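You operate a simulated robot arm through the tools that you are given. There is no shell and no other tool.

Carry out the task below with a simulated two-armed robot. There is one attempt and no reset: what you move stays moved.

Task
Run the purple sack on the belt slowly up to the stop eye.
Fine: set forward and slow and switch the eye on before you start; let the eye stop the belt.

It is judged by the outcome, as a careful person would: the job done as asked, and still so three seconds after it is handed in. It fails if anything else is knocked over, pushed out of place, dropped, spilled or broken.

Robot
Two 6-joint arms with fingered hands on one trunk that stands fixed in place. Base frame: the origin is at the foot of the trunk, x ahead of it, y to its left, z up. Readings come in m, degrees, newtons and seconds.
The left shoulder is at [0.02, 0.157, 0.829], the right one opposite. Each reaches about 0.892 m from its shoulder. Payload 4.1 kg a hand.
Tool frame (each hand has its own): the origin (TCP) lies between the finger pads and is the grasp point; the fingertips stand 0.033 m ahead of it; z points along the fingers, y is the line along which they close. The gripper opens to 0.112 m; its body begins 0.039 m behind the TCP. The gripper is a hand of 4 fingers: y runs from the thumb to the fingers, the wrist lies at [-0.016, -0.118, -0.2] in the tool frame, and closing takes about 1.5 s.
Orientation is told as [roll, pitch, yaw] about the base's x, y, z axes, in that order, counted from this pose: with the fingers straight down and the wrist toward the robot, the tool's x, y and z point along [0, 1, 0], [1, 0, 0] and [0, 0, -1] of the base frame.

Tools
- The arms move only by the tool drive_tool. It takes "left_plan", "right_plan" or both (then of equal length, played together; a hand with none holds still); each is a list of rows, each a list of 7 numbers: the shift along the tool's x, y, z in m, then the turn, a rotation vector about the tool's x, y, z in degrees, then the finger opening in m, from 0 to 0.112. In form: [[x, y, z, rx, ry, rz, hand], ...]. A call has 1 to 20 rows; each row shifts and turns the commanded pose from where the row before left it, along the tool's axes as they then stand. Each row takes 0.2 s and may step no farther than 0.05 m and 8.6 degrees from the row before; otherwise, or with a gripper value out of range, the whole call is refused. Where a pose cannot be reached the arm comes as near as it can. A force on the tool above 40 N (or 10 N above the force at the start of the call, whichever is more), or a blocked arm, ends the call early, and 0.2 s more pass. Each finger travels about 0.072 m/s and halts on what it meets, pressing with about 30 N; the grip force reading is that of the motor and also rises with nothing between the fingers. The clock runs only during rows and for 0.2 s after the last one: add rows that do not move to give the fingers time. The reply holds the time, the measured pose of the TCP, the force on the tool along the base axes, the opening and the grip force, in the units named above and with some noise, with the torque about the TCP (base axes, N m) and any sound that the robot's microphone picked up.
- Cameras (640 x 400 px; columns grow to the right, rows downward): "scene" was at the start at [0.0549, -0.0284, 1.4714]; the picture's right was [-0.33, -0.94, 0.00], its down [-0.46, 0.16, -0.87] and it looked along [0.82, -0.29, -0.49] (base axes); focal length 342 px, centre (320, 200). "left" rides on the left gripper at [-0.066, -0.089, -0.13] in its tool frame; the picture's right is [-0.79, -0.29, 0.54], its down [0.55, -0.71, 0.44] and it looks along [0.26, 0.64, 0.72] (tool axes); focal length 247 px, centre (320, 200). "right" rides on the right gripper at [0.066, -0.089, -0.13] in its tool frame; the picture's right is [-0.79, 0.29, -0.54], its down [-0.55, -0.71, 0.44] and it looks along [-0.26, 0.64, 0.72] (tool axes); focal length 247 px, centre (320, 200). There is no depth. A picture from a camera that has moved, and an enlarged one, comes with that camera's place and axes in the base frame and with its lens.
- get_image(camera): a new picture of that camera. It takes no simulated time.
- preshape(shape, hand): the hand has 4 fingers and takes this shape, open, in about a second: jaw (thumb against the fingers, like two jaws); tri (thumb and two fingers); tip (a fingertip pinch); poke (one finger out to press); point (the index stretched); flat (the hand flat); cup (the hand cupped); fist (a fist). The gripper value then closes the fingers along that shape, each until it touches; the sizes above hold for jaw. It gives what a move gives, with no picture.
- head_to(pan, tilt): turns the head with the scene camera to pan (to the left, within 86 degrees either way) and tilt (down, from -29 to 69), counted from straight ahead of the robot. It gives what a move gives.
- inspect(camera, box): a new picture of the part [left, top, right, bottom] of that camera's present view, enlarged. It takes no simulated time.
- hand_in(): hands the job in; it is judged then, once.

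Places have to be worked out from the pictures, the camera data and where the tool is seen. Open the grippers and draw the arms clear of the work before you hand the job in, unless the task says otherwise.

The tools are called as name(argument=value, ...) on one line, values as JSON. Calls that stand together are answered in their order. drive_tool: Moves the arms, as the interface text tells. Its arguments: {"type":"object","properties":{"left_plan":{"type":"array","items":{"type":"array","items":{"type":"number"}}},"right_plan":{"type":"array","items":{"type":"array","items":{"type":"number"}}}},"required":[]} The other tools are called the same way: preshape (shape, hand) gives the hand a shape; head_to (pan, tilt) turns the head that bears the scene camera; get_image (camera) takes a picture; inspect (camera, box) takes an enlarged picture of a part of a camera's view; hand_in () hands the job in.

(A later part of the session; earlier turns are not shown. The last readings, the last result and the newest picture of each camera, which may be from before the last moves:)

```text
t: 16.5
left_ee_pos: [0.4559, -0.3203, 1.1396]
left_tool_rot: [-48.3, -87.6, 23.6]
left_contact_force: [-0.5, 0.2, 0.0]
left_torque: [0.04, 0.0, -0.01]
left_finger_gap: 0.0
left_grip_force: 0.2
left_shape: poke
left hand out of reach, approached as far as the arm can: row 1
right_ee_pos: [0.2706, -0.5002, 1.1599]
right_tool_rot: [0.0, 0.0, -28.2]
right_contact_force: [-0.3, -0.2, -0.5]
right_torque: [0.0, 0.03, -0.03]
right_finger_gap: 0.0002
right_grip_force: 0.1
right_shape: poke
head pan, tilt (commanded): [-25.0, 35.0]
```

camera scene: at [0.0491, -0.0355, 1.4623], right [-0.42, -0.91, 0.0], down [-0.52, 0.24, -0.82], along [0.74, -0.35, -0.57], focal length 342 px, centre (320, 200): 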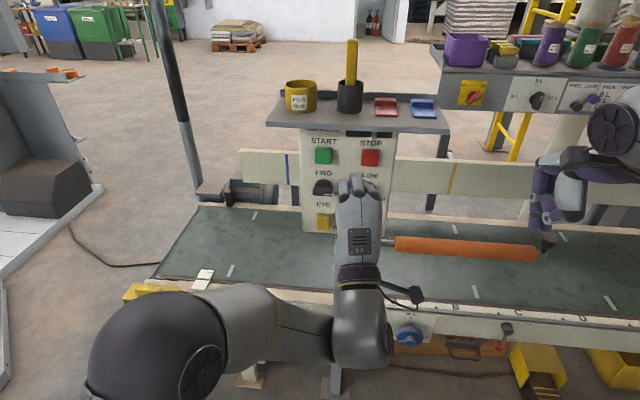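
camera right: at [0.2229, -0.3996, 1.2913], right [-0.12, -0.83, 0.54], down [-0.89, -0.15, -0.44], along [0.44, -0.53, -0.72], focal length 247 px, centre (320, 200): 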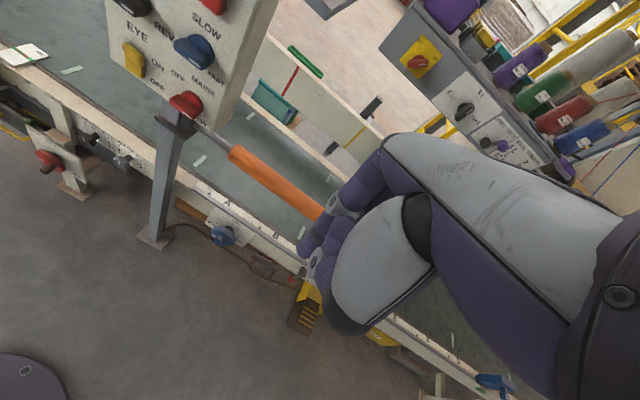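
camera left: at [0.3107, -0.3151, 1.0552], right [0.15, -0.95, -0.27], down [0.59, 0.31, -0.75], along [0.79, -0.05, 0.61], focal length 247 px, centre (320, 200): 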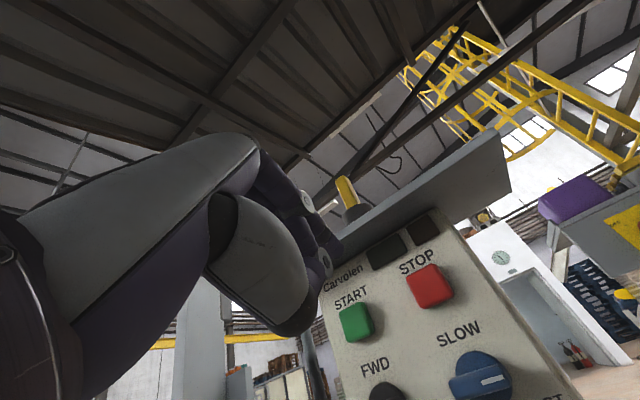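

The level, wrist-below pose is too folded for the arm. I roll the hand 90° about its finger axis so the wrist comes out to the left, which should be a more open posture. It stays clear of the shelf at n<0.6.

drive_tool(left_plan=[[0, 0, 0, 0, 0, 8.18, 0], [0, 0, 0, 0, 0, 8.18, 0], [0, 0, 0, 0, 0, 8.18, 0], [0, 0, 0, 0, 0, 8.18, 0], [0, 0, 0, 0, 0, 8.18, 0], [0, 0, 0, 0, 0, 8.18, 0]])

get_image(camera="scene")

get_image(camera="left")

```text
t: 17.9
left_ee_pos: [0.296, -0.4101, 1.1773]
left_tool_rot: [85.7, -43.3, -109.1]
left_contact_force: [0.3, -1.2, 0.7]
left_torque: [-0.01, -0.03, 0.01]
left_finger_gap: 0.0
left_grip_force: 0.1
left_shape: poke
left hand out of reach, approached as far as the arm can: row 1, 2, 3, 4, 5, 6
right_ee_pos: [0.2703, -0.4997, 1.1601]
right_tool_rot: [0.0, 0.0, -28.1]
right_contact_force: [-0.8, 0.0, -1.3]
right_torque: [0.02, -0.04, 0.01]
right_finger_gap: 0.0002
right_grip_force: 0.1
right_shape: poke
head pan, tilt (commanded): [-25.0, 35.0]
```

```text
taken
camera scene: at [0.049, -0.0356, 1.4623], right [-0.42, -0.91, 0.0], down [-0.52, 0.24, -0.82], along [0.74, -0.35, -0.57], focal length 342 px, centre (320, 200)
```

scene: 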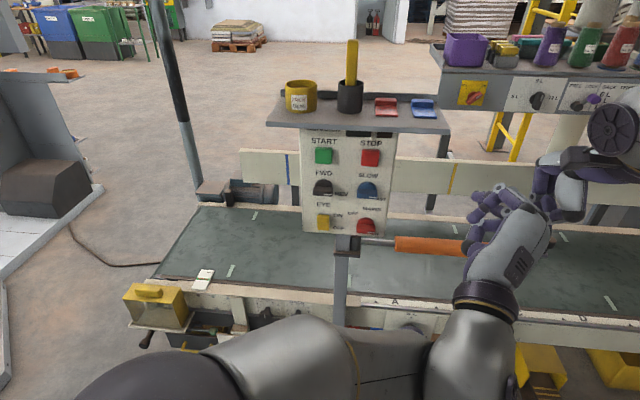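

```text
taken
camera left: at [0.1759, -0.3409, 1.0758], right [0.33, -0.5, -0.8], down [0.74, 0.67, -0.11], along [0.59, -0.55, 0.59], focal length 247 px, centre (320, 200)
```

left: 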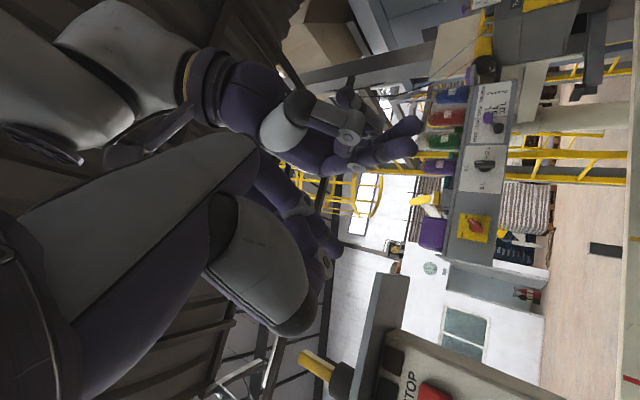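

The left arm drifted badly in that posture and is now close to the right hand. I first move the right hand further out and up to make room, then undo the left hand's roll.

drive_tool(right_plan=[[-0.03, 0, -0.02, 0, 0, 0, 0.0], [-0.04, 0, -0.02, 0, 0, 0, 0.0], [-0.04, 0, -0.02, 0, 0, 0, 0.0], [-0.03, 0, -0.02, 0, 0, 0, 0.0]])

drive_tool(left_plan=[[0, 0, 0, 0, 0, -8.18, 0], [0, 0, 0, 0, 0, -8.18, 0], [0, 0, 0, 0, 0, -8.18, 0]])

get_image(camera="scene")

```text
t: 18.9
left_ee_pos: [0.295, -0.4098, 1.177]
left_tool_rot: [85.6, -43.5, -109.1]
left_contact_force: [0.9, -0.5, 0.1]
left_torque: [0.02, 0.01, -0.04]
left_finger_gap: 0.0001
left_grip_force: 0.0
left_shape: poke
right_ee_pos: [0.2029, -0.6227, 1.2418]
right_tool_rot: [0.0, 0.1, -28.1]
right_contact_force: [0.1, 1.4, 1.2]
right_torque: [-0.02, 0.02, -0.02]
right_finger_gap: 0.0
right_grip_force: 0.1
right_shape: poke
head pan, tilt (commanded): [-25.0, 35.0]
```

```text
t: 19.7
left_ee_pos: [0.2955, -0.4091, 1.1765]
left_tool_rot: [83.6, -67.9, -107.6]
left_contact_force: [-0.1, -0.6, 0.5]
left_torque: [0.01, 0.04, 0.0]
left_finger_gap: 0.0002
left_grip_force: 0.1
left_shape: poke
right_ee_pos: [0.2038, -0.6222, 1.2418]
right_tool_rot: [0.0, 0.0, -28.2]
right_contact_force: [0.1, 0.3, 0.2]
right_torque: [-0.03, 0.04, 0.03]
right_finger_gap: 0.0001
right_grip_force: 0.1
right_shape: poke
head pan, tilt (commanded): [-25.0, 35.0]
```

```text
taken
camera scene: at [0.0492, -0.0352, 1.4623], right [-0.42, -0.91, 0.0], down [-0.52, 0.24, -0.82], along [0.74, -0.35, -0.57], focal length 342 px, centre (320, 200)
```

scene: 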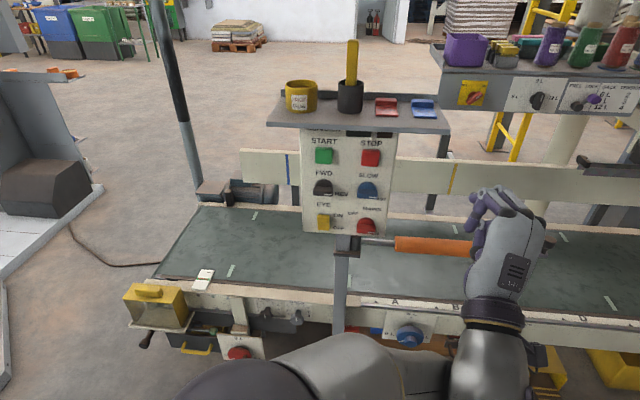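

The commanded pose restarts from the reached pose, which is good to know. I take the left camera view to read the exact tool axes, then finish unrolling the hand.

drive_tool(left_plan=[[0, 0, 0, 0, 0, -8.18, 0], [0, 0, 0, 0, 0, -8.18, 0], [0, 0, 0, 8.0, 0, 0, 0], [0, 0, 0, 8.0, 0, 0, 0], [0, 0, 0, 8.0, 0, 0, 0]])

get_image(camera="left")

get_image(camera="scene")

```text
t: 20.9
left_ee_pos: [0.2963, -0.41, 1.176]
left_tool_rot: [12.7, -62.8, -35.0]
left_contact_force: [0.7, -0.1, 0.4]
left_torque: [-0.02, -0.01, 0.0]
left_finger_gap: 0.0
left_grip_force: 0.1
left_shape: poke
right_ee_pos: [0.2036, -0.6245, 1.243]
right_tool_rot: [-0.1, 0.0, -28.2]
right_contact_force: [0.1, -0.3, -0.2]
right_torque: [0.04, 0.01, 0.01]
right_finger_gap: 0.0
right_grip_force: 0.0
right_shape: poke
head pan, tilt (commanded): [-25.0, 35.0]
```

```text
taken
camera left: at [0.127, -0.4052, 1.1489], right [0.03, -0.82, -0.57], down [0.32, 0.55, -0.77], along [0.95, -0.16, 0.28], focal length 247 px, centre (320, 200)
```

left: 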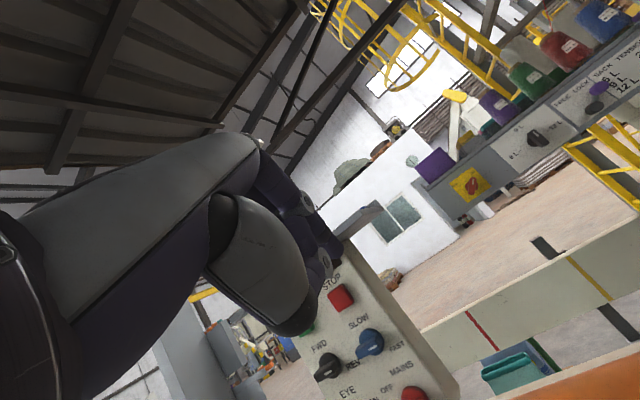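

```text
taken
camera scene: at [0.0492, -0.0356, 1.4623], right [-0.42, -0.91, 0.0], down [-0.52, 0.24, -0.82], along [0.74, -0.35, -0.57], focal length 342 px, centre (320, 200)
```

scene: 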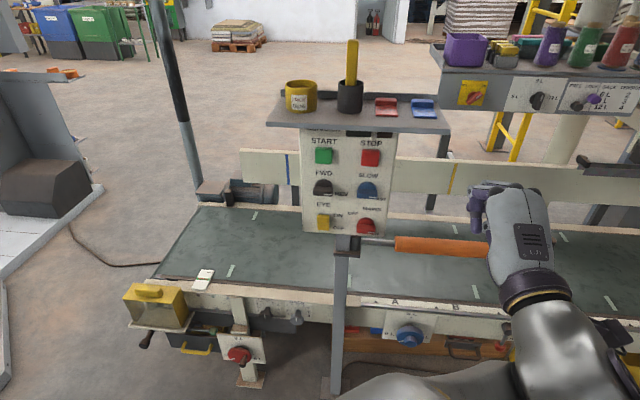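

Orientation is tracking well now. I rotate the left hand further toward a palm-down attitude, switch it to the "point" shape (index stretched), and look at the geometry.

drive_tool(left_plan=[[0, 0, 0, 8.0, 0, 0, 0], [0, 0, 0, 8.0, 0, 0, 0], [0, 0, 0, 8.0, 0, 0, 0]])

preshape(shape="point", hand="left")

get_image(camera="left")

get_image(camera="scene")

get_image(camera="right")

```text
t: 21.7
left_ee_pos: [0.2947, -0.4112, 1.1775]
left_tool_rot: [7.4, -39.2, -28.5]
left_contact_force: [1.2, 0.2, -0.4]
left_torque: [-0.01, -0.02, -0.04]
left_finger_gap: 0.0001
left_grip_force: 0.0
left_shape: poke
right_ee_pos: [0.2029, -0.6223, 1.2418]
right_tool_rot: [-0.1, 0.0, -28.2]
right_contact_force: [0.2, -0.4, -0.4]
right_torque: [-0.02, -0.01, 0.0]
right_finger_gap: 0.0
right_grip_force: 0.1
right_shape: poke
head pan, tilt (commanded): [-25.0, 35.0]
```

```text
t: 22.6
left_ee_pos: [0.2962, -0.4102, 1.1774]
left_tool_rot: [7.5, -39.3, -28.6]
left_contact_force: [0.2, -1.1, -1.2]
left_torque: [-0.02, -0.01, 0.03]
left_finger_gap: 0.0
left_grip_force: 0.2
left_shape: point
right_ee_pos: [0.2026, -0.6229, 1.2422]
right_tool_rot: [0.0, 0.0, -28.2]
right_contact_force: [-0.6, 1.2, 0.3]
right_torque: [0.02, 0.01, -0.01]
right_finger_gap: 0.0
right_grip_force: 0.0
right_shape: poke
head pan, tilt (commanded): [-25.0, 35.0]
```

```text
taken
camera left: at [0.1286, -0.4135, 1.2139], right [-0.18, -0.72, -0.67], down [0.01, 0.69, -0.73], along [0.98, -0.14, -0.12], focal length 247 px, centre (320, 200)
```

left: 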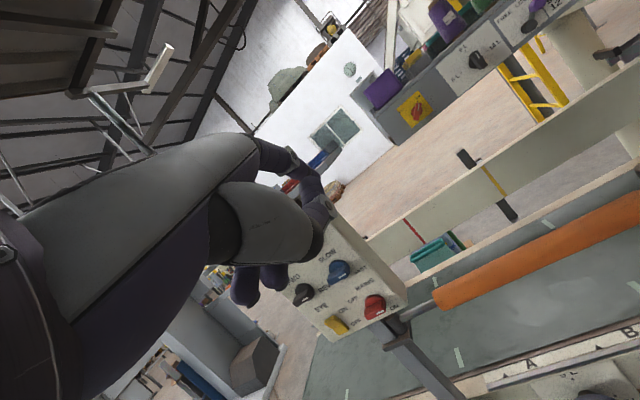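

```text
taken
camera scene: at [0.0491, -0.0354, 1.4623], right [-0.42, -0.91, 0.0], down [-0.52, 0.24, -0.82], along [0.74, -0.35, -0.57], focal length 342 px, centre (320, 200)
```

scene: 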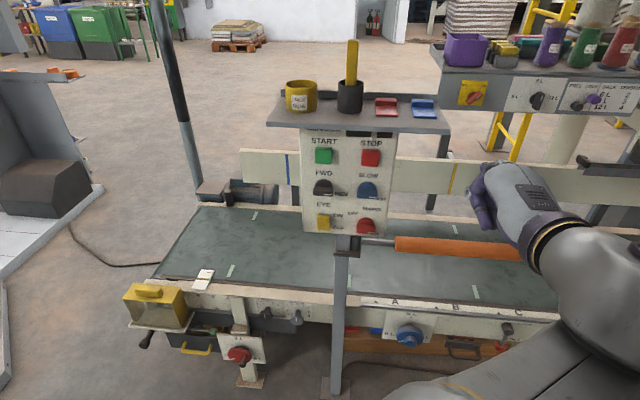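

```text
taken
camera right: at [0.1554, -0.5236, 1.3728], right [-0.12, -0.83, 0.54], down [-0.89, -0.15, -0.44], along [0.44, -0.53, -0.72], focal length 247 px, centre (320, 200)
```

right: 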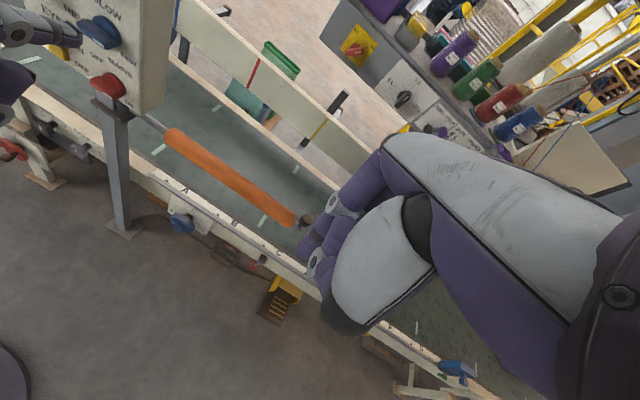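

I zoom on the left hand in the "point" shape.

inspect(camera="scene", box=[430, 140, 640, 290])

inspect(camera="left", box=[200, 110, 420, 330])

inspect(camera="right", box=[0, 0, 220, 160])

```text
2.67 times, centred on (535, 215) of scene
camera zoom: at [0.0491, -0.0354, 1.4623], right [-0.42, -0.91, 0.0], down [-0.52, 0.24, -0.82], along [0.74, -0.35, -0.57], focal length 912 px, centre (-253, 160)
```

zoom: 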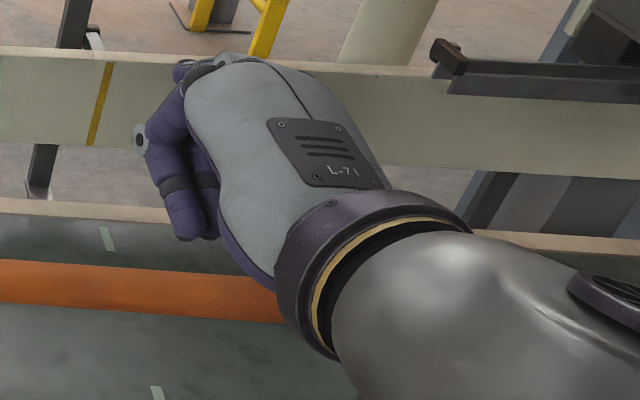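

```text
1.82 times, centred on (310, 220) of left
camera zoom: at [0.1286, -0.4135, 1.2139], right [-0.18, -0.72, -0.67], down [0.01, 0.69, -0.73], along [0.98, -0.14, -0.12], focal length 449 px, centre (338, 164)
```

zoom: 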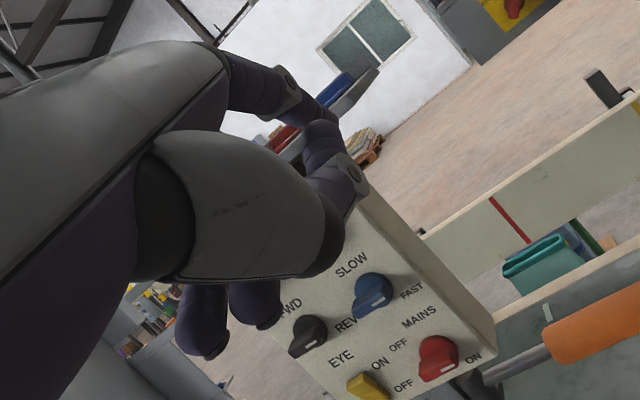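

```text
2.50 times, centred on (110, 80) of right
camera zoom: at [0.1554, -0.5236, 1.3728], right [-0.12, -0.83, 0.54], down [-0.89, -0.15, -0.44], along [0.44, -0.53, -0.72], focal length 617 px, centre (845, 500)
```

zoom: 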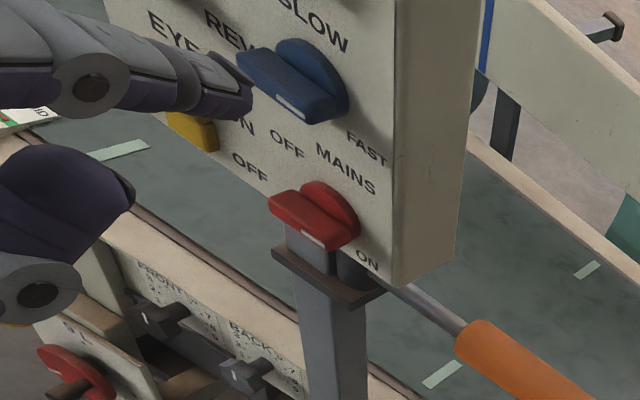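

The stretched index tip works out at tool (−0.014, 0.078, 0.029), pointing forward when the tool is pitched about 47°. That suits the panel. I level the hand square to the panel, then bring the tip to a waiting point below and in front of the right end of the SLOW/FAST lever.

drive_tool(left_plan=[[0, 0, 0, 0, -4.5, 1.15, 0], [0, 0, 0, 0, -4.5, 1.15, 0], [0, 0, 0, -8.0, 0, 0, 0]])

drive_tool(left_plan=[[0.0185, -0.01035, 0.03085, 0, 0, 0, 0], [0.0185, -0.01035, 0.03085, 0, 0, 0, 0], [0.0185, -0.01035, 0.03085, 0, 0, 0, 0], [0.0185, -0.01035, 0.03085, 0, 0, 0, 0], [0.0185, -0.01035, 0.03085, 0, 0, 0, 0]])

get_image(camera="scene")

get_image(camera="left")

```text
t: 23.4
left_ee_pos: [0.2947, -0.4111, 1.1766]
left_tool_rot: [0.2, -47.1, -31.5]
left_contact_force: [-0.1, -0.1, 0.2]
left_torque: [0.0, 0.02, 0.02]
left_finger_gap: 0.0003
left_grip_force: 0.0
left_shape: point
right_ee_pos: [0.2019, -0.6232, 1.2417]
right_tool_rot: [0.0, 0.0, -28.2]
right_contact_force: [-0.3, -0.1, -0.5]
right_torque: [-0.03, -0.03, -0.02]
right_finger_gap: 0.0001
right_grip_force: 0.0
right_shape: poke
head pan, tilt (commanded): [-25.0, 35.0]
```

```text
t: 24.6
left_ee_pos: [0.4105, -0.3695, 1.0353]
left_tool_rot: [0.3, -47.1, -31.7]
left_contact_force: [-1.2, 0.4, 0.2]
left_torque: [0.01, -0.04, 0.04]
left_finger_gap: 0.0
left_grip_force: 0.1
left_shape: point
right_ee_pos: [0.2023, -0.6238, 1.2417]
right_tool_rot: [0.0, 0.0, -28.1]
right_contact_force: [-0.8, -0.5, 0.3]
right_torque: [0.02, -0.03, 0.0]
right_finger_gap: 0.0
right_grip_force: 0.1
right_shape: poke
head pan, tilt (commanded): [-25.0, 35.0]
```

```text
taken
camera scene: at [0.0487, -0.0355, 1.4623], right [-0.42, -0.91, 0.0], down [-0.52, 0.24, -0.82], along [0.74, -0.35, -0.57], focal length 342 px, centre (320, 200)
```

scene: 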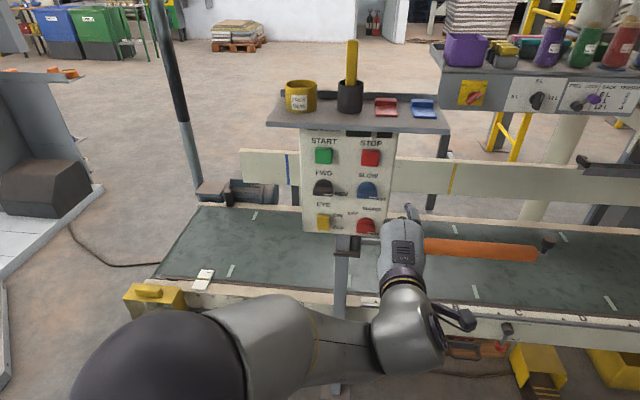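

```text
taken
camera left: at [0.2419, -0.3456, 1.0585], right [-0.24, -0.78, -0.58], down [0.15, 0.56, -0.81], along [0.96, -0.28, -0.02], focal length 247 px, centre (320, 200)
```

left: 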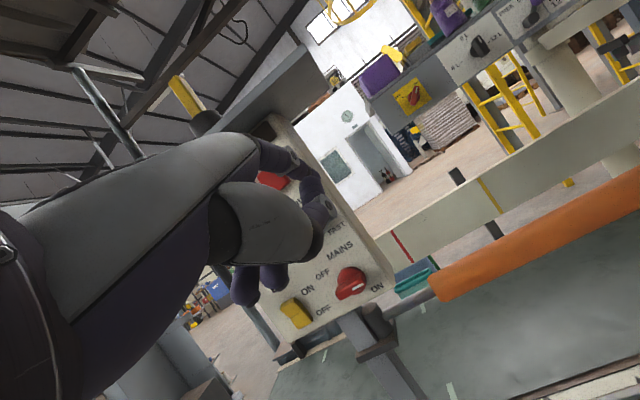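

All reachable and on track. I zoom to locate the fingertip against the lever.

inspect(camera="scene", box=[300, 120, 460, 280])

inspect(camera="right", box=[0, 0, 240, 180])

```text
2.50 times, centred on (380, 200) of scene
camera zoom: at [0.0487, -0.0355, 1.4623], right [-0.42, -0.91, 0.0], down [-0.52, 0.24, -0.82], along [0.74, -0.35, -0.57], focal length 855 px, centre (170, 200)
```

zoom: 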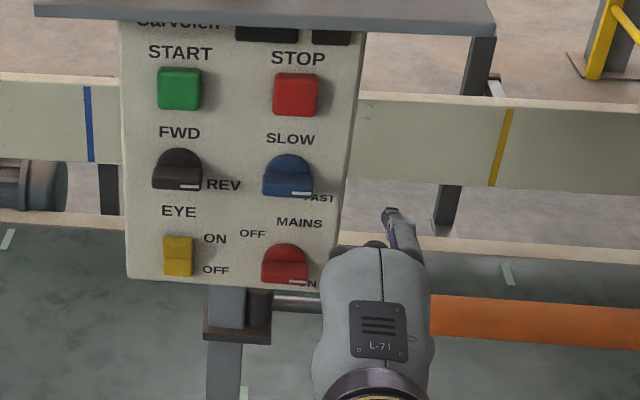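

```text
2.22 times, centred on (120, 90) of right
camera zoom: at [0.155, -0.5237, 1.3728], right [-0.12, -0.83, 0.54], down [-0.89, -0.15, -0.44], along [0.44, -0.53, -0.72], focal length 549 px, centre (764, 444)
```

zoom: 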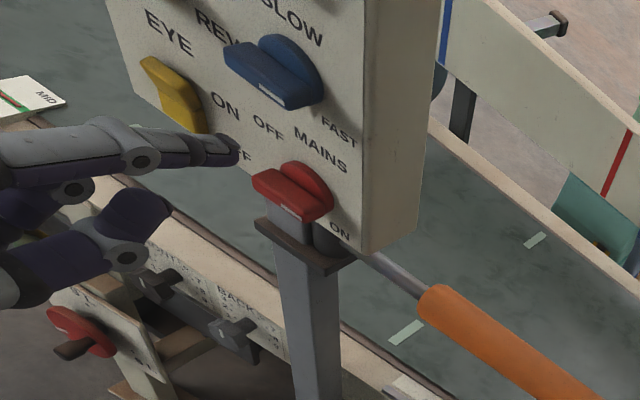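

The tip measures (0.463, −0.420, 1.075), matching the prediction within 3 mm. I zoom tightly on the two selector levers to get their exact shape.

inspect(camera="right", box=[60, 0, 160, 80])

inspect(camera="scene", box=[300, 150, 400, 240])

```text
5.00 times, centred on (110, 40) of right
camera zoom: at [0.155, -0.5237, 1.3728], right [-0.12, -0.83, 0.54], down [-0.89, -0.15, -0.44], along [0.44, -0.53, -0.72], focal length 1235 px, centre (1370, 1000)
```

zoom: 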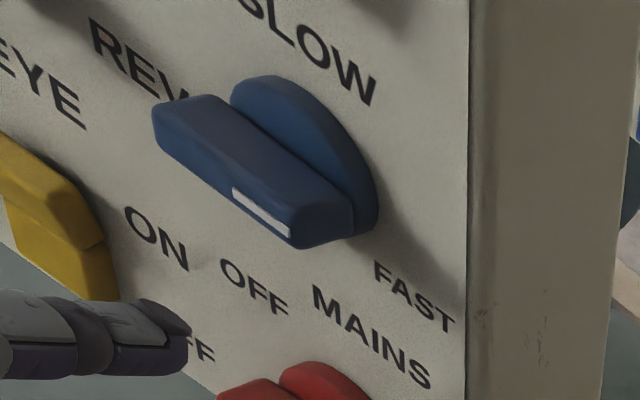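

```text
4.44 times, centred on (350, 195) of scene
camera zoom: at [0.0487, -0.0355, 1.4623], right [-0.42, -0.91, 0.0], down [-0.52, 0.24, -0.82], along [0.74, -0.35, -0.57], focal length 1521 px, centre (187, 222)
```

zoom: 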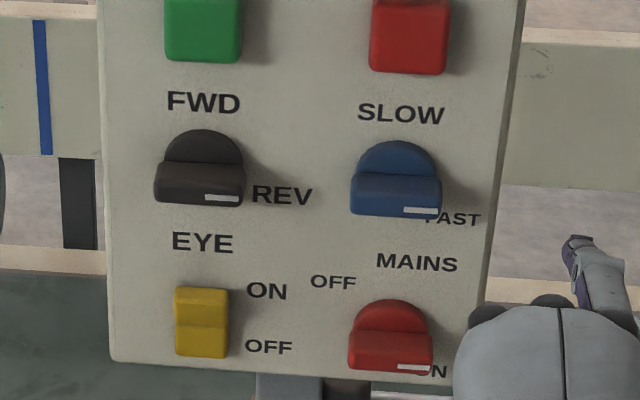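

The lever is a horizontal bar: e≈0.021–0.067 across, underside at z≈1.027, front face about 31 mm off the panel. I move the fingertip to just below and in front of its right half.

drive_tool(left_plan=[[0.019, -0.0062, 0.029, 0, 0, 0, 0], [0.019, -0.0062, 0.029, 0, 0, 0, 0], [0.019, -0.0062, 0.029, 0, 0, 0, 0], [0, 0, 0, 0, 0, 0, 0]])

inspect(camera="scene", box=[300, 150, 420, 260])

inspect(camera="right", box=[20, 0, 160, 100])

```text
t: 25.6
left_ee_pos: [0.4834, -0.3491, 0.9627]
left_tool_rot: [0.5, -47.1, -31.5]
left_contact_force: [0.6, 0.6, 0.3]
left_torque: [-0.06, 0.0, 0.01]
left_finger_gap: 0.0001
left_grip_force: 0.1
left_shape: point
right_ee_pos: [0.2025, -0.6238, 1.2427]
right_tool_rot: [0.0, 0.0, -28.2]
right_contact_force: [-0.9, -0.1, 0.2]
right_torque: [-0.02, 0.0, 0.04]
right_finger_gap: 0.0001
right_grip_force: 0.0
right_shape: poke
head pan, tilt (commanded): [-25.0, 35.0]
```

```text
3.64 times, centred on (360, 205) of scene
camera zoom: at [0.049, -0.0354, 1.4623], right [-0.42, -0.91, 0.0], down [-0.52, 0.24, -0.82], along [0.74, -0.35, -0.57], focal length 1244 px, centre (174, 182)
```

zoom: 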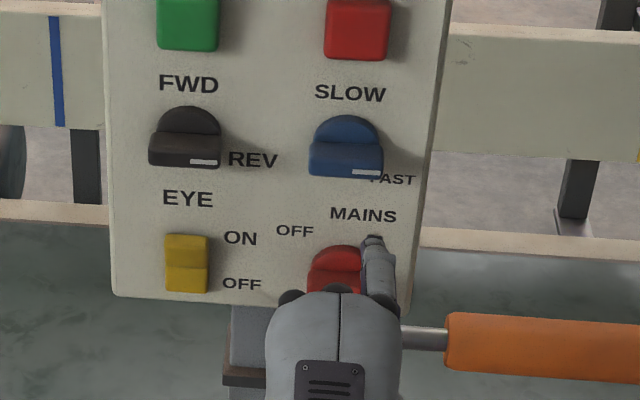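

```text
4.00 times, centred on (90, 50) of right
camera zoom: at [0.1553, -0.5236, 1.3728], right [-0.12, -0.83, 0.54], down [-0.89, -0.15, -0.44], along [0.44, -0.53, -0.72], focal length 988 px, centre (1240, 800)
```

zoom: 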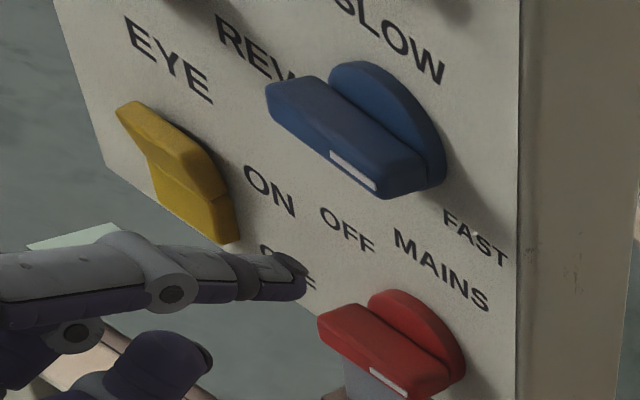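

The tip is at about e 0.062, n 0.666, z 1.00, clear below the lever. I move it straight in 46 mm so it lies under the bar without touching the panel.

drive_tool(left_plan=[[0, 0.01566, 0.01685, 0, 0, 0, 0], [0, 0.01566, 0.01685, 0, 0, 0, 0], [0, 0, 0, 0, 0, 0, 0]])

inspect(camera="scene", box=[300, 150, 420, 260])

inspect(camera="right", box=[20, 0, 160, 100])

```text
t: 26.4
left_ee_pos: [0.5238, -0.3717, 0.9619]
left_tool_rot: [0.4, -47.1, -31.5]
left_contact_force: [-0.4, 0.7, -0.4]
left_torque: [-0.03, -0.02, 0.01]
left_finger_gap: 0.0002
left_grip_force: 0.0
left_shape: point
right_ee_pos: [0.203, -0.6246, 1.2423]
right_tool_rot: [-0.1, -0.1, -28.2]
right_contact_force: [-0.2, -0.2, 0.9]
right_torque: [0.03, 0.0, 0.0]
right_finger_gap: 0.0
right_grip_force: 0.0
right_shape: poke
head pan, tilt (commanded): [-25.0, 35.0]
```

```text
3.64 times, centred on (360, 205) of scene
camera zoom: at [0.0491, -0.0354, 1.4623], right [-0.42, -0.91, 0.0], down [-0.52, 0.24, -0.82], along [0.74, -0.35, -0.57], focal length 1244 px, centre (174, 182)
```

zoom: 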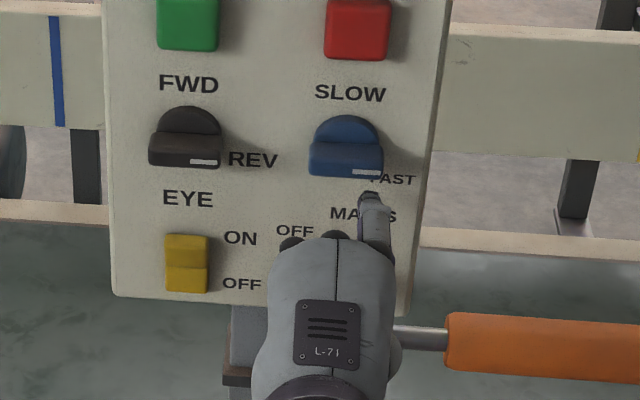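

```text
4.00 times, centred on (90, 50) of right
camera zoom: at [0.1553, -0.5236, 1.3728], right [-0.12, -0.83, 0.54], down [-0.89, -0.15, -0.44], along [0.44, -0.53, -0.72], focal length 988 px, centre (1240, 800)
```

zoom: 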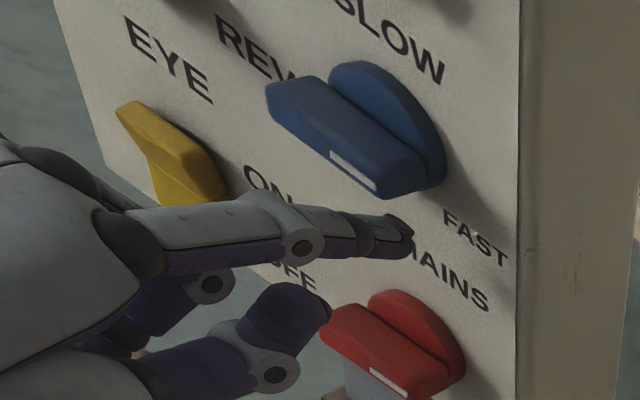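

The finger lies under the right half of the lever with no contact force. I push it up along an arc to turn the lever counter-clockwise, checking midway.

drive_tool(left_plan=[[0, 0.0066, -0.0061, 0, 0, 0, 0], [0, 0.0062, -0.0058, 0, 0, 0, 0], [-0.007, 0.0081, -0.0075, 0, 0, 0, 0], [-0.0005, 0.0095, -0.0089, 0, 0, 0, 0]])

inspect(camera="scene", box=[300, 150, 420, 260])

inspect(camera="right", box=[20, 0, 160, 100])

```text
t: 27.4
left_ee_pos: [0.5196, -0.3794, 1.0051]
left_tool_rot: [0.3, -47.2, -31.5]
left_contact_force: [0.4, 0.1, 0.3]
left_torque: [0.01, -0.04, 0.02]
left_finger_gap: 0.1055
left_grip_force: 0.1
left_shape: point
right_ee_pos: [0.2042, -0.6237, 1.2426]
right_tool_rot: [-0.1, 0.0, -28.1]
right_contact_force: [0.1, 0.2, -0.8]
right_torque: [0.01, 0.02, -0.01]
right_finger_gap: 0.0
right_grip_force: 0.1
right_shape: poke
head pan, tilt (commanded): [-25.0, 35.0]
```

```text
3.64 times, centred on (360, 205) of scene
camera zoom: at [0.0492, -0.0354, 1.4623], right [-0.42, -0.91, 0.0], down [-0.52, 0.24, -0.82], along [0.74, -0.35, -0.57], focal length 1244 px, centre (174, 182)
```

zoom: 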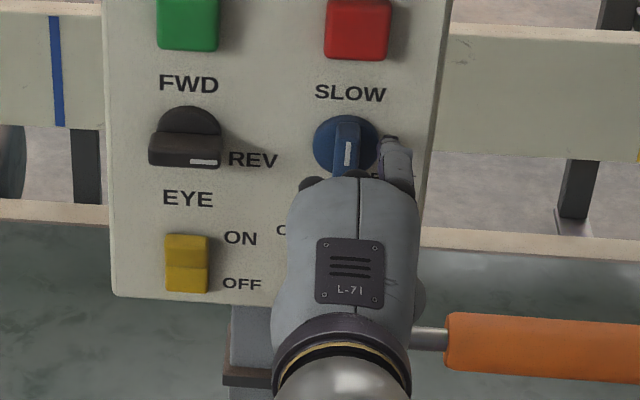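

```text
4.00 times, centred on (90, 50) of right
camera zoom: at [0.1554, -0.5236, 1.3728], right [-0.12, -0.83, 0.54], down [-0.89, -0.15, -0.44], along [0.44, -0.53, -0.72], focal length 988 px, centre (1240, 800)
```

zoom: 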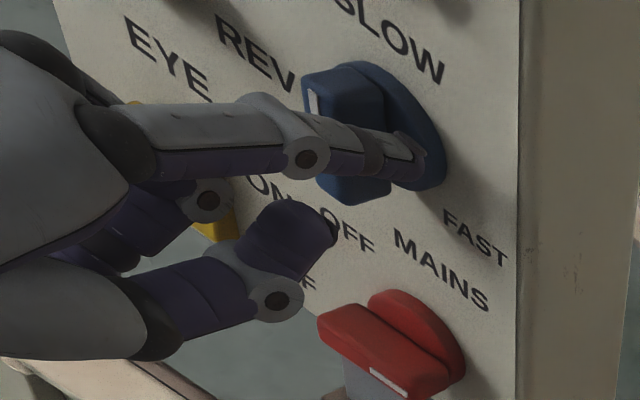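

SLOW is set: the lever snapped vertical with its mark up. I ease off to the right, withdraw, and move left to the same starting spot under the FWD/REV lever, whose centre works out at e≈−0.057, z≈1.036.

drive_tool(left_plan=[[-0.004, 0, 0, 0, 0, 0, 0], [0, -0.0204, -0.022, 0, 0, 0, 0], [0, -0.0204, -0.022, 0, 0, 0, 0], [0.038, -0.0095, 0.0089, 0, 0, 0, 0], [0.038, -0.0095, 0.0089, 0, 0, 0, 0], [0.038, -0.0095, 0.0089, 0, 0, 0, 0], [0, 0, 0, 0, 0, 0, 0]])

inspect(camera="scene", box=[280, 140, 400, 250])

inspect(camera="right", box=[0, 0, 160, 110])

```text
t: 29.0
left_ee_pos: [0.5149, -0.2677, 0.974]
left_tool_rot: [0.7, -46.8, -30.9]
left_contact_force: [0.6, -0.2, 0.0]
left_torque: [0.01, -0.03, -0.03]
left_finger_gap: 0.1054
left_grip_force: 0.0
left_shape: point
left hand out of reach, approached as far as the arm can: row 6
right_ee_pos: [0.2028, -0.6231, 1.2417]
right_tool_rot: [-0.1, 0.1, -28.2]
right_contact_force: [0.0, -0.4, -0.2]
right_torque: [0.01, -0.04, 0.02]
right_finger_gap: 0.0
right_grip_force: 0.0
right_shape: poke
head pan, tilt (commanded): [-25.0, 35.0]
```

```text
3.64 times, centred on (340, 195) of scene
camera zoom: at [0.0491, -0.0354, 1.4623], right [-0.42, -0.91, 0.0], down [-0.52, 0.24, -0.82], along [0.74, -0.35, -0.57], focal length 1244 px, centre (247, 218)
```

zoom: 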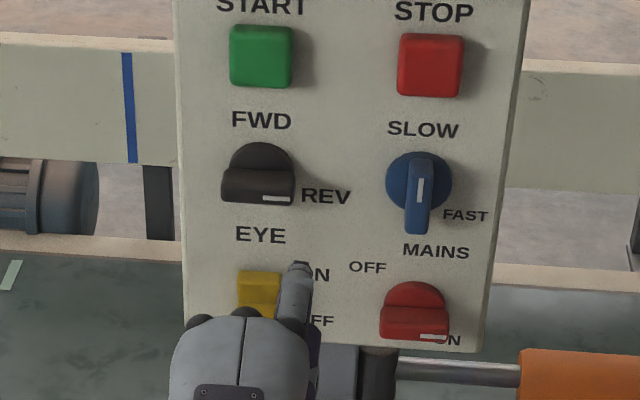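

```text
3.64 times, centred on (80, 55) of right
camera zoom: at [0.1554, -0.5236, 1.3728], right [-0.12, -0.83, 0.54], down [-0.89, -0.15, -0.44], along [0.44, -0.53, -0.72], focal length 898 px, centre (1193, 727)
```

zoom: 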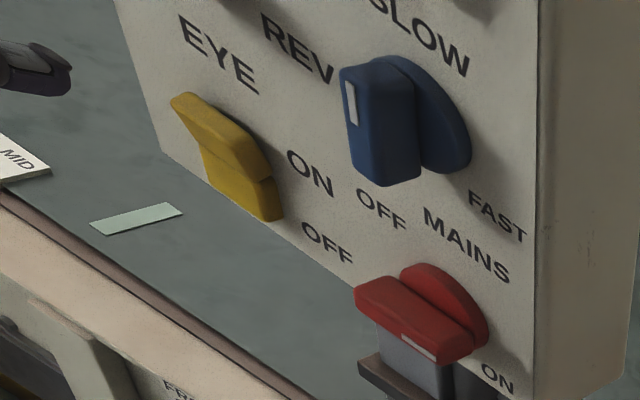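

Slow reads correctly from both cameras. The arm was at its folded limit, leaving the tip near e −0.023, n 0.651, z 1.01. I slide diagonally forward-left, where the arm is freer, to get under the FWD lever.

drive_tool(left_plan=[[0.0085, 0.0066, 0.0137, 0, 0, 0, 0], [0.0085, 0.0066, 0.0137, 0, 0, 0, 0], [0, 0, 0, 0, 0, 0, 0]])

inspect(camera="scene", box=[280, 140, 400, 250])

get_image(camera="left")

```text
t: 29.8
left_ee_pos: [0.5383, -0.2879, 0.9761]
left_tool_rot: [0.6, -46.9, -31.0]
left_contact_force: [-0.9, 0.2, -0.4]
left_torque: [0.0, -0.03, 0.0]
left_finger_gap: 0.1054
left_grip_force: 0.1
left_shape: point
left hand out of reach, approached as far as the arm can: row 1, 2
right_ee_pos: [0.2037, -0.6235, 1.2416]
right_tool_rot: [0.0, 0.0, -28.2]
right_contact_force: [0.1, -0.3, -0.2]
right_torque: [0.03, 0.02, -0.02]
right_finger_gap: 0.0003
right_grip_force: 0.0
right_shape: poke
head pan, tilt (commanded): [-25.0, 35.0]
```

```text
3.64 times, centred on (340, 195) of scene
camera zoom: at [0.0491, -0.0354, 1.4623], right [-0.42, -0.91, 0.0], down [-0.52, 0.24, -0.82], along [0.74, -0.35, -0.57], focal length 1244 px, centre (247, 218)
```

zoom: 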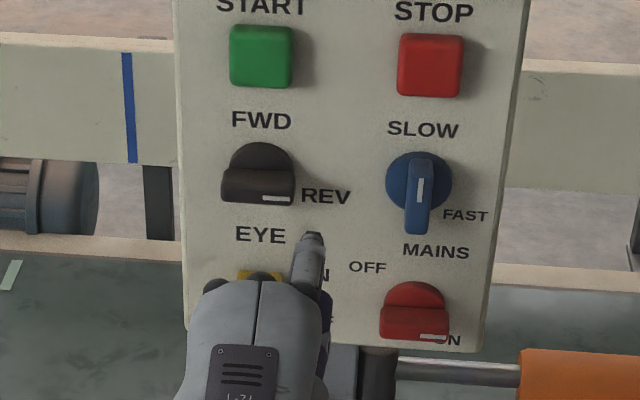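

```text
taken
camera left: at [0.3711, -0.2651, 0.9991], right [-0.23, -0.78, -0.58], down [0.14, 0.57, -0.81], along [0.96, -0.27, -0.02], focal length 247 px, centre (320, 200)
```

left: 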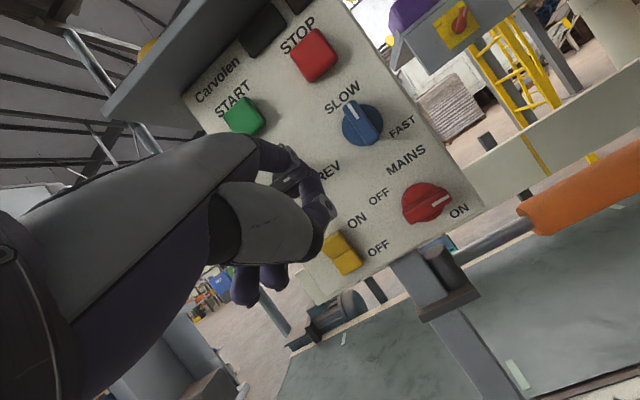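

The tip is still about 2 cm too far right, and the arm seems to be at a limit. I look at the whole arm posture to see what is limiting it.

get_image(camera="scene")

get_image(camera="right")

```text
taken
camera scene: at [0.0491, -0.0354, 1.4623], right [-0.42, -0.91, 0.0], down [-0.52, 0.24, -0.82], along [0.74, -0.35, -0.57], focal length 342 px, centre (320, 200)
```

scene: 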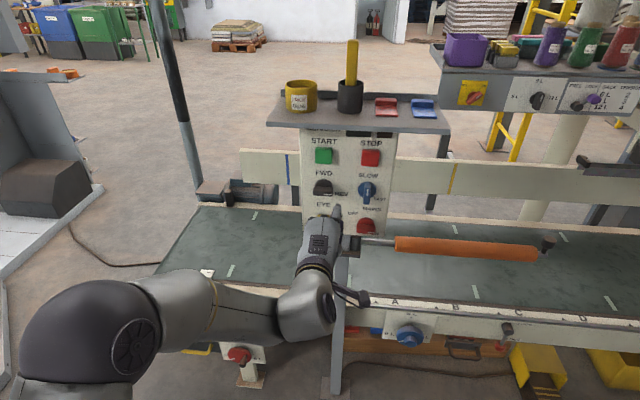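

```text
taken
camera right: at [0.1553, -0.5236, 1.3728], right [-0.12, -0.83, 0.54], down [-0.89, -0.15, -0.44], along [0.44, -0.53, -0.72], focal length 247 px, centre (320, 200)
```

right: 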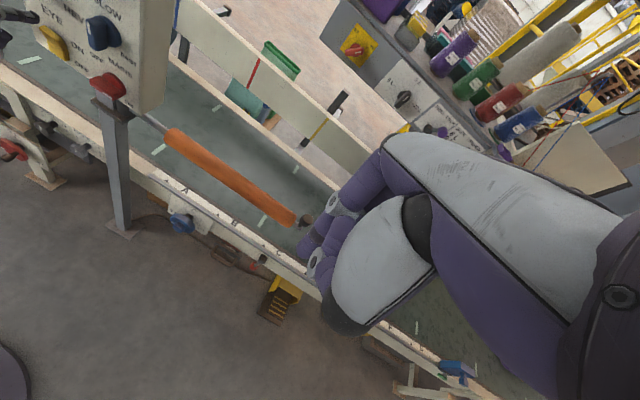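

The elbow is forward-left and the forearm runs across to the right, so the wrist bend is the limit. I yaw the hand about 24° to the right around its fingertip, so it points obliquely. That relaxes the wrist and should let me reach further left.

drive_tool(left_plan=[[0.0099, 0.002, 0.0021, 0, -5.85, 5.46, 0], [0.0099, 0.002, 0.0021, 0, -5.85, 5.46, 0], [0.0099, 0.002, 0.0021, 0, -5.85, 5.46, 0], [0, 0, 0, 0, 0, 0, 0]])

inspect(camera="scene", box=[280, 140, 400, 250])

get_image(camera="left")

```text
t: 30.8
left_ee_pos: [0.5389, -0.2878, 0.9753]
left_tool_rot: [0.5, -46.8, -31.0]
left_contact_force: [-0.5, 0.6, -0.2]
left_torque: [-0.03, -0.01, 0.02]
left_finger_gap: 0.1055
left_grip_force: 0.0
left_shape: point
left hand out of reach, approached as far as the arm can: row 1, 2, 3
right_ee_pos: [0.202, -0.624, 1.2415]
right_tool_rot: [0.0, 0.1, -28.2]
right_contact_force: [0.6, 0.4, 0.3]
right_torque: [0.01, -0.01, 0.04]
right_finger_gap: 0.0
right_grip_force: 0.0
right_shape: poke
head pan, tilt (commanded): [-25.0, 35.0]
```

```text
3.64 times, centred on (340, 195) of scene
camera zoom: at [0.0491, -0.0354, 1.4623], right [-0.42, -0.91, 0.0], down [-0.52, 0.24, -0.82], along [0.74, -0.35, -0.57], focal length 1244 px, centre (247, 218)
```

zoom: 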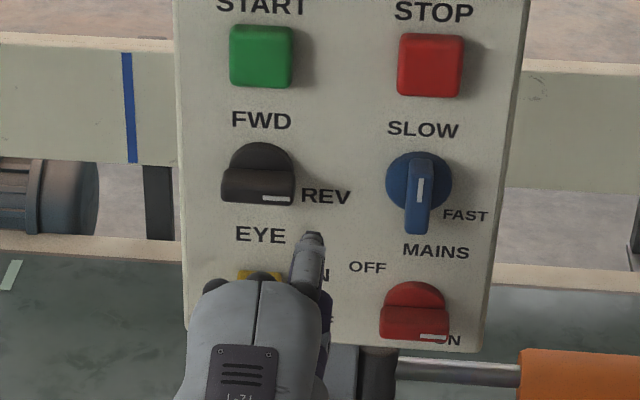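

```text
taken
camera left: at [0.371, -0.265, 0.9992], right [-0.23, -0.78, -0.58], down [0.14, 0.57, -0.81], along [0.96, -0.27, -0.02], focal length 247 px, centre (320, 200)
```

left: 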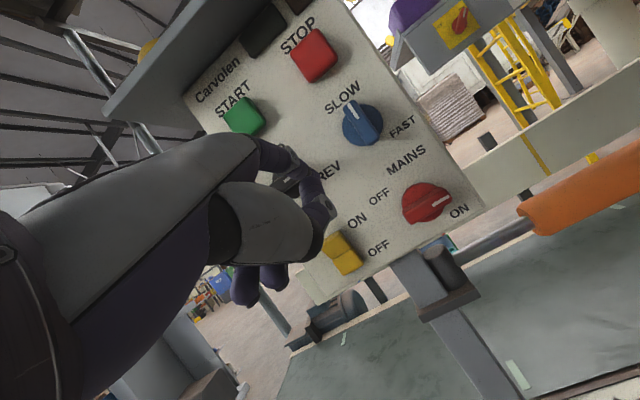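

The arm didn't move at all, so I probe which small changes free it. First a small pitch-down and then back, then a small yaw left.

drive_tool(left_plan=[[0, 0, 0, 4, 0, 0, 0]])

drive_tool(left_plan=[[0.01, 0, 0, 0, 0, 0, 0]])

drive_tool(left_plan=[[0, 0, 0, 0, 2.9, -2.7, 0]])

drive_tool(left_plan=[[0.01, 0, 0, 0, 0, 0, 0]])

```text
t: 31.2
left_ee_pos: [0.5402, -0.2882, 0.9748]
left_tool_rot: [0.5, -42.7, -31.0]
left_contact_force: [0.2, 0.4, 0.4]
left_torque: [0.0, 0.0, 0.0]
left_finger_gap: 0.1058
left_grip_force: 0.0
left_shape: point
right_ee_pos: [0.2029, -0.6247, 1.2404]
right_tool_rot: [0.1, 0.0, -28.2]
right_contact_force: [-0.7, -0.4, -0.3]
right_torque: [0.06, -0.01, -0.01]
right_finger_gap: 0.0002
right_grip_force: 0.0
right_shape: poke
head pan, tilt (commanded): [-25.0, 35.0]
```

```text
t: 31.6
left_ee_pos: [0.5437, -0.2803, 0.9745]
left_tool_rot: [0.6, -42.8, -30.9]
left_contact_force: [0.4, 0.1, -0.3]
left_torque: [-0.01, -0.01, 0.0]
left_finger_gap: 0.1057
left_grip_force: 0.1
left_shape: point
right_ee_pos: [0.2028, -0.6239, 1.2423]
right_tool_rot: [0.0, 0.0, -28.2]
right_contact_force: [0.3, -0.3, 0.4]
right_torque: [0.0, 0.0, 0.0]
right_finger_gap: 0.0003
right_grip_force: 0.0
right_shape: poke
head pan, tilt (commanded): [-25.0, 35.0]
```

```text
t: 32.0
left_ee_pos: [0.5446, -0.2796, 0.9754]
left_tool_rot: [1.0, -42.8, -27.2]
left_contact_force: [-0.1, -0.7, 0.2]
left_torque: [0.03, 0.01, -0.04]
left_finger_gap: 0.1056
left_grip_force: 0.0
left_shape: point
right_ee_pos: [0.2041, -0.6239, 1.2426]
right_tool_rot: [0.0, 0.1, -28.2]
right_contact_force: [-1.0, -0.6, 0.8]
right_torque: [0.02, -0.01, 0.04]
right_finger_gap: 0.0002
right_grip_force: 0.1
right_shape: poke
head pan, tilt (commanded): [-25.0, 35.0]
```

```text
t: 32.4
left_ee_pos: [0.5496, -0.2706, 0.9754]
left_tool_rot: [0.9, -42.7, -27.1]
left_contact_force: [0.3, -0.8, 0.2]
left_torque: [-0.02, 0.01, 0.0]
left_finger_gap: 0.1056
left_grip_force: 0.1
left_shape: point
right_ee_pos: [0.2027, -0.623, 1.2421]
right_tool_rot: [0.0, 0.0, -28.1]
right_contact_force: [0.1, -1.0, -0.6]
right_torque: [0.01, 0.01, 0.01]
right_finger_gap: 0.0003
right_grip_force: 0.1
right_shape: poke
head pan, tilt (commanded): [-25.0, 35.0]
```

Pitching the hand down about 4° freed the arm. By my numbers the tip is now at e≈−0.044, n≈0.686, z≈1.008, just below and in front of the FWD lever's right half. I check with pictures.

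inspect(camera="scene", box=[280, 140, 400, 250])

inspect(camera="left", box=[200, 60, 420, 320])

inspect(camera="right", box=[0, 0, 160, 110])

```text
3.64 times, centred on (340, 195) of scene
camera zoom: at [0.0491, -0.0355, 1.4623], right [-0.42, -0.91, 0.0], down [-0.52, 0.24, -0.82], along [0.74, -0.35, -0.57], focal length 1244 px, centre (247, 218)
```

zoom: 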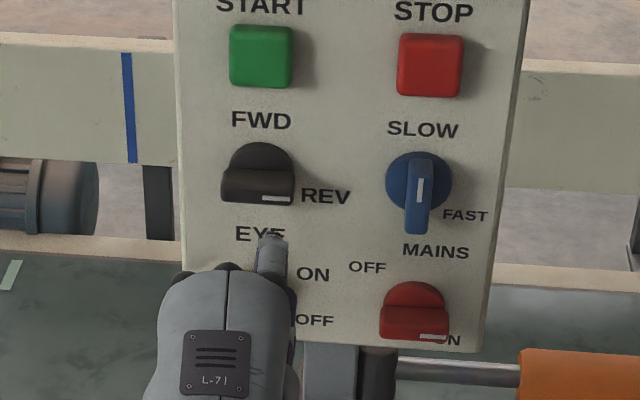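

```text
1.54 times, centred on (310, 190) of left
camera zoom: at [0.382, -0.261, 1.0091], right [-0.21, -0.77, -0.6], down [0.05, 0.6, -0.8], along [0.98, -0.2, -0.09], focal length 380 px, centre (335, 215)
```

zoom: 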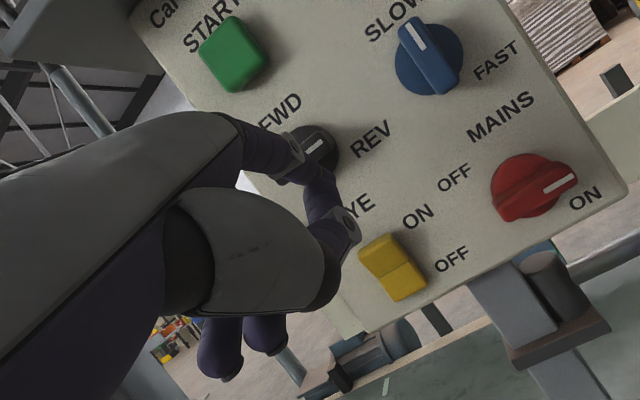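

```text
3.64 times, centred on (80, 55) of right
camera zoom: at [0.1553, -0.5237, 1.3728], right [-0.12, -0.83, 0.54], down [-0.89, -0.15, -0.44], along [0.44, -0.53, -0.72], focal length 898 px, centre (1193, 727)
```

zoom: 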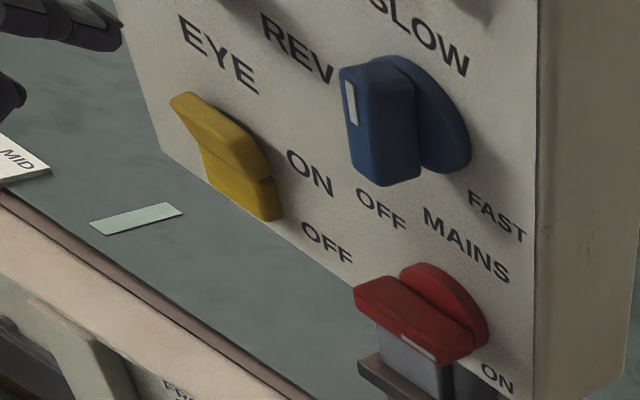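

The tip sits where computed. I move in 22 mm under the bar, then push up along the same arc as before.

drive_tool(left_plan=[[-0.0046, 0.0161, 0.01485, 0, 0, 0, 0], [0, 0, 0, 0, 0, 0, 0]])

inspect(camera="scene", box=[280, 140, 400, 250])

inspect(camera="left", box=[200, 60, 420, 320])

```text
t: 33.0
left_ee_pos: [0.5678, -0.284, 0.9752]
left_tool_rot: [0.9, -42.8, -27.2]
left_contact_force: [0.2, -0.2, 0.1]
left_torque: [0.02, 0.01, 0.03]
left_finger_gap: 0.1056
left_grip_force: 0.0
left_shape: point
right_ee_pos: [0.2036, -0.626, 1.2424]
right_tool_rot: [0.1, 0.0, -28.2]
right_contact_force: [-0.7, 0.3, 0.6]
right_torque: [0.01, -0.04, -0.02]
right_finger_gap: 0.0001
right_grip_force: 0.1
right_shape: poke
head pan, tilt (commanded): [-25.0, 35.0]
```

```text
3.64 times, centred on (340, 195) of scene
camera zoom: at [0.0491, -0.0354, 1.4623], right [-0.42, -0.91, 0.0], down [-0.52, 0.24, -0.82], along [0.74, -0.35, -0.57], focal length 1244 px, centre (247, 218)
```

zoom: 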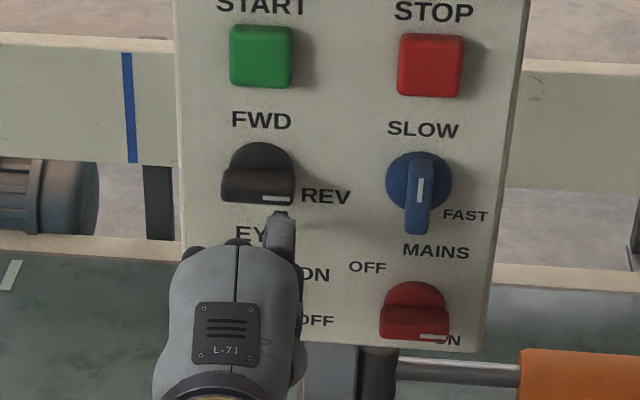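

```text
1.54 times, centred on (310, 190) of left
camera zoom: at [0.3999, -0.2747, 1.0096], right [-0.21, -0.77, -0.6], down [0.05, 0.6, -0.8], along [0.98, -0.2, -0.09], focal length 380 px, centre (335, 215)
```

zoom: 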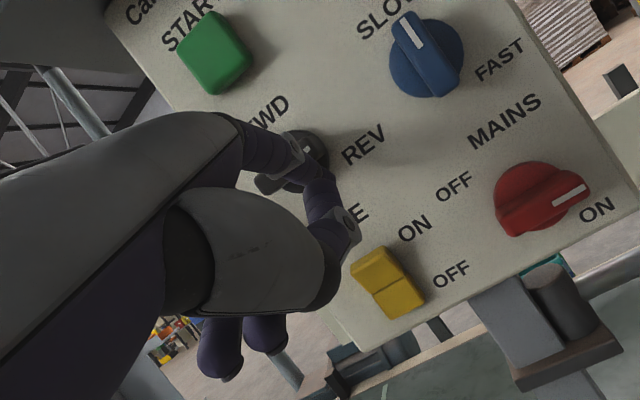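

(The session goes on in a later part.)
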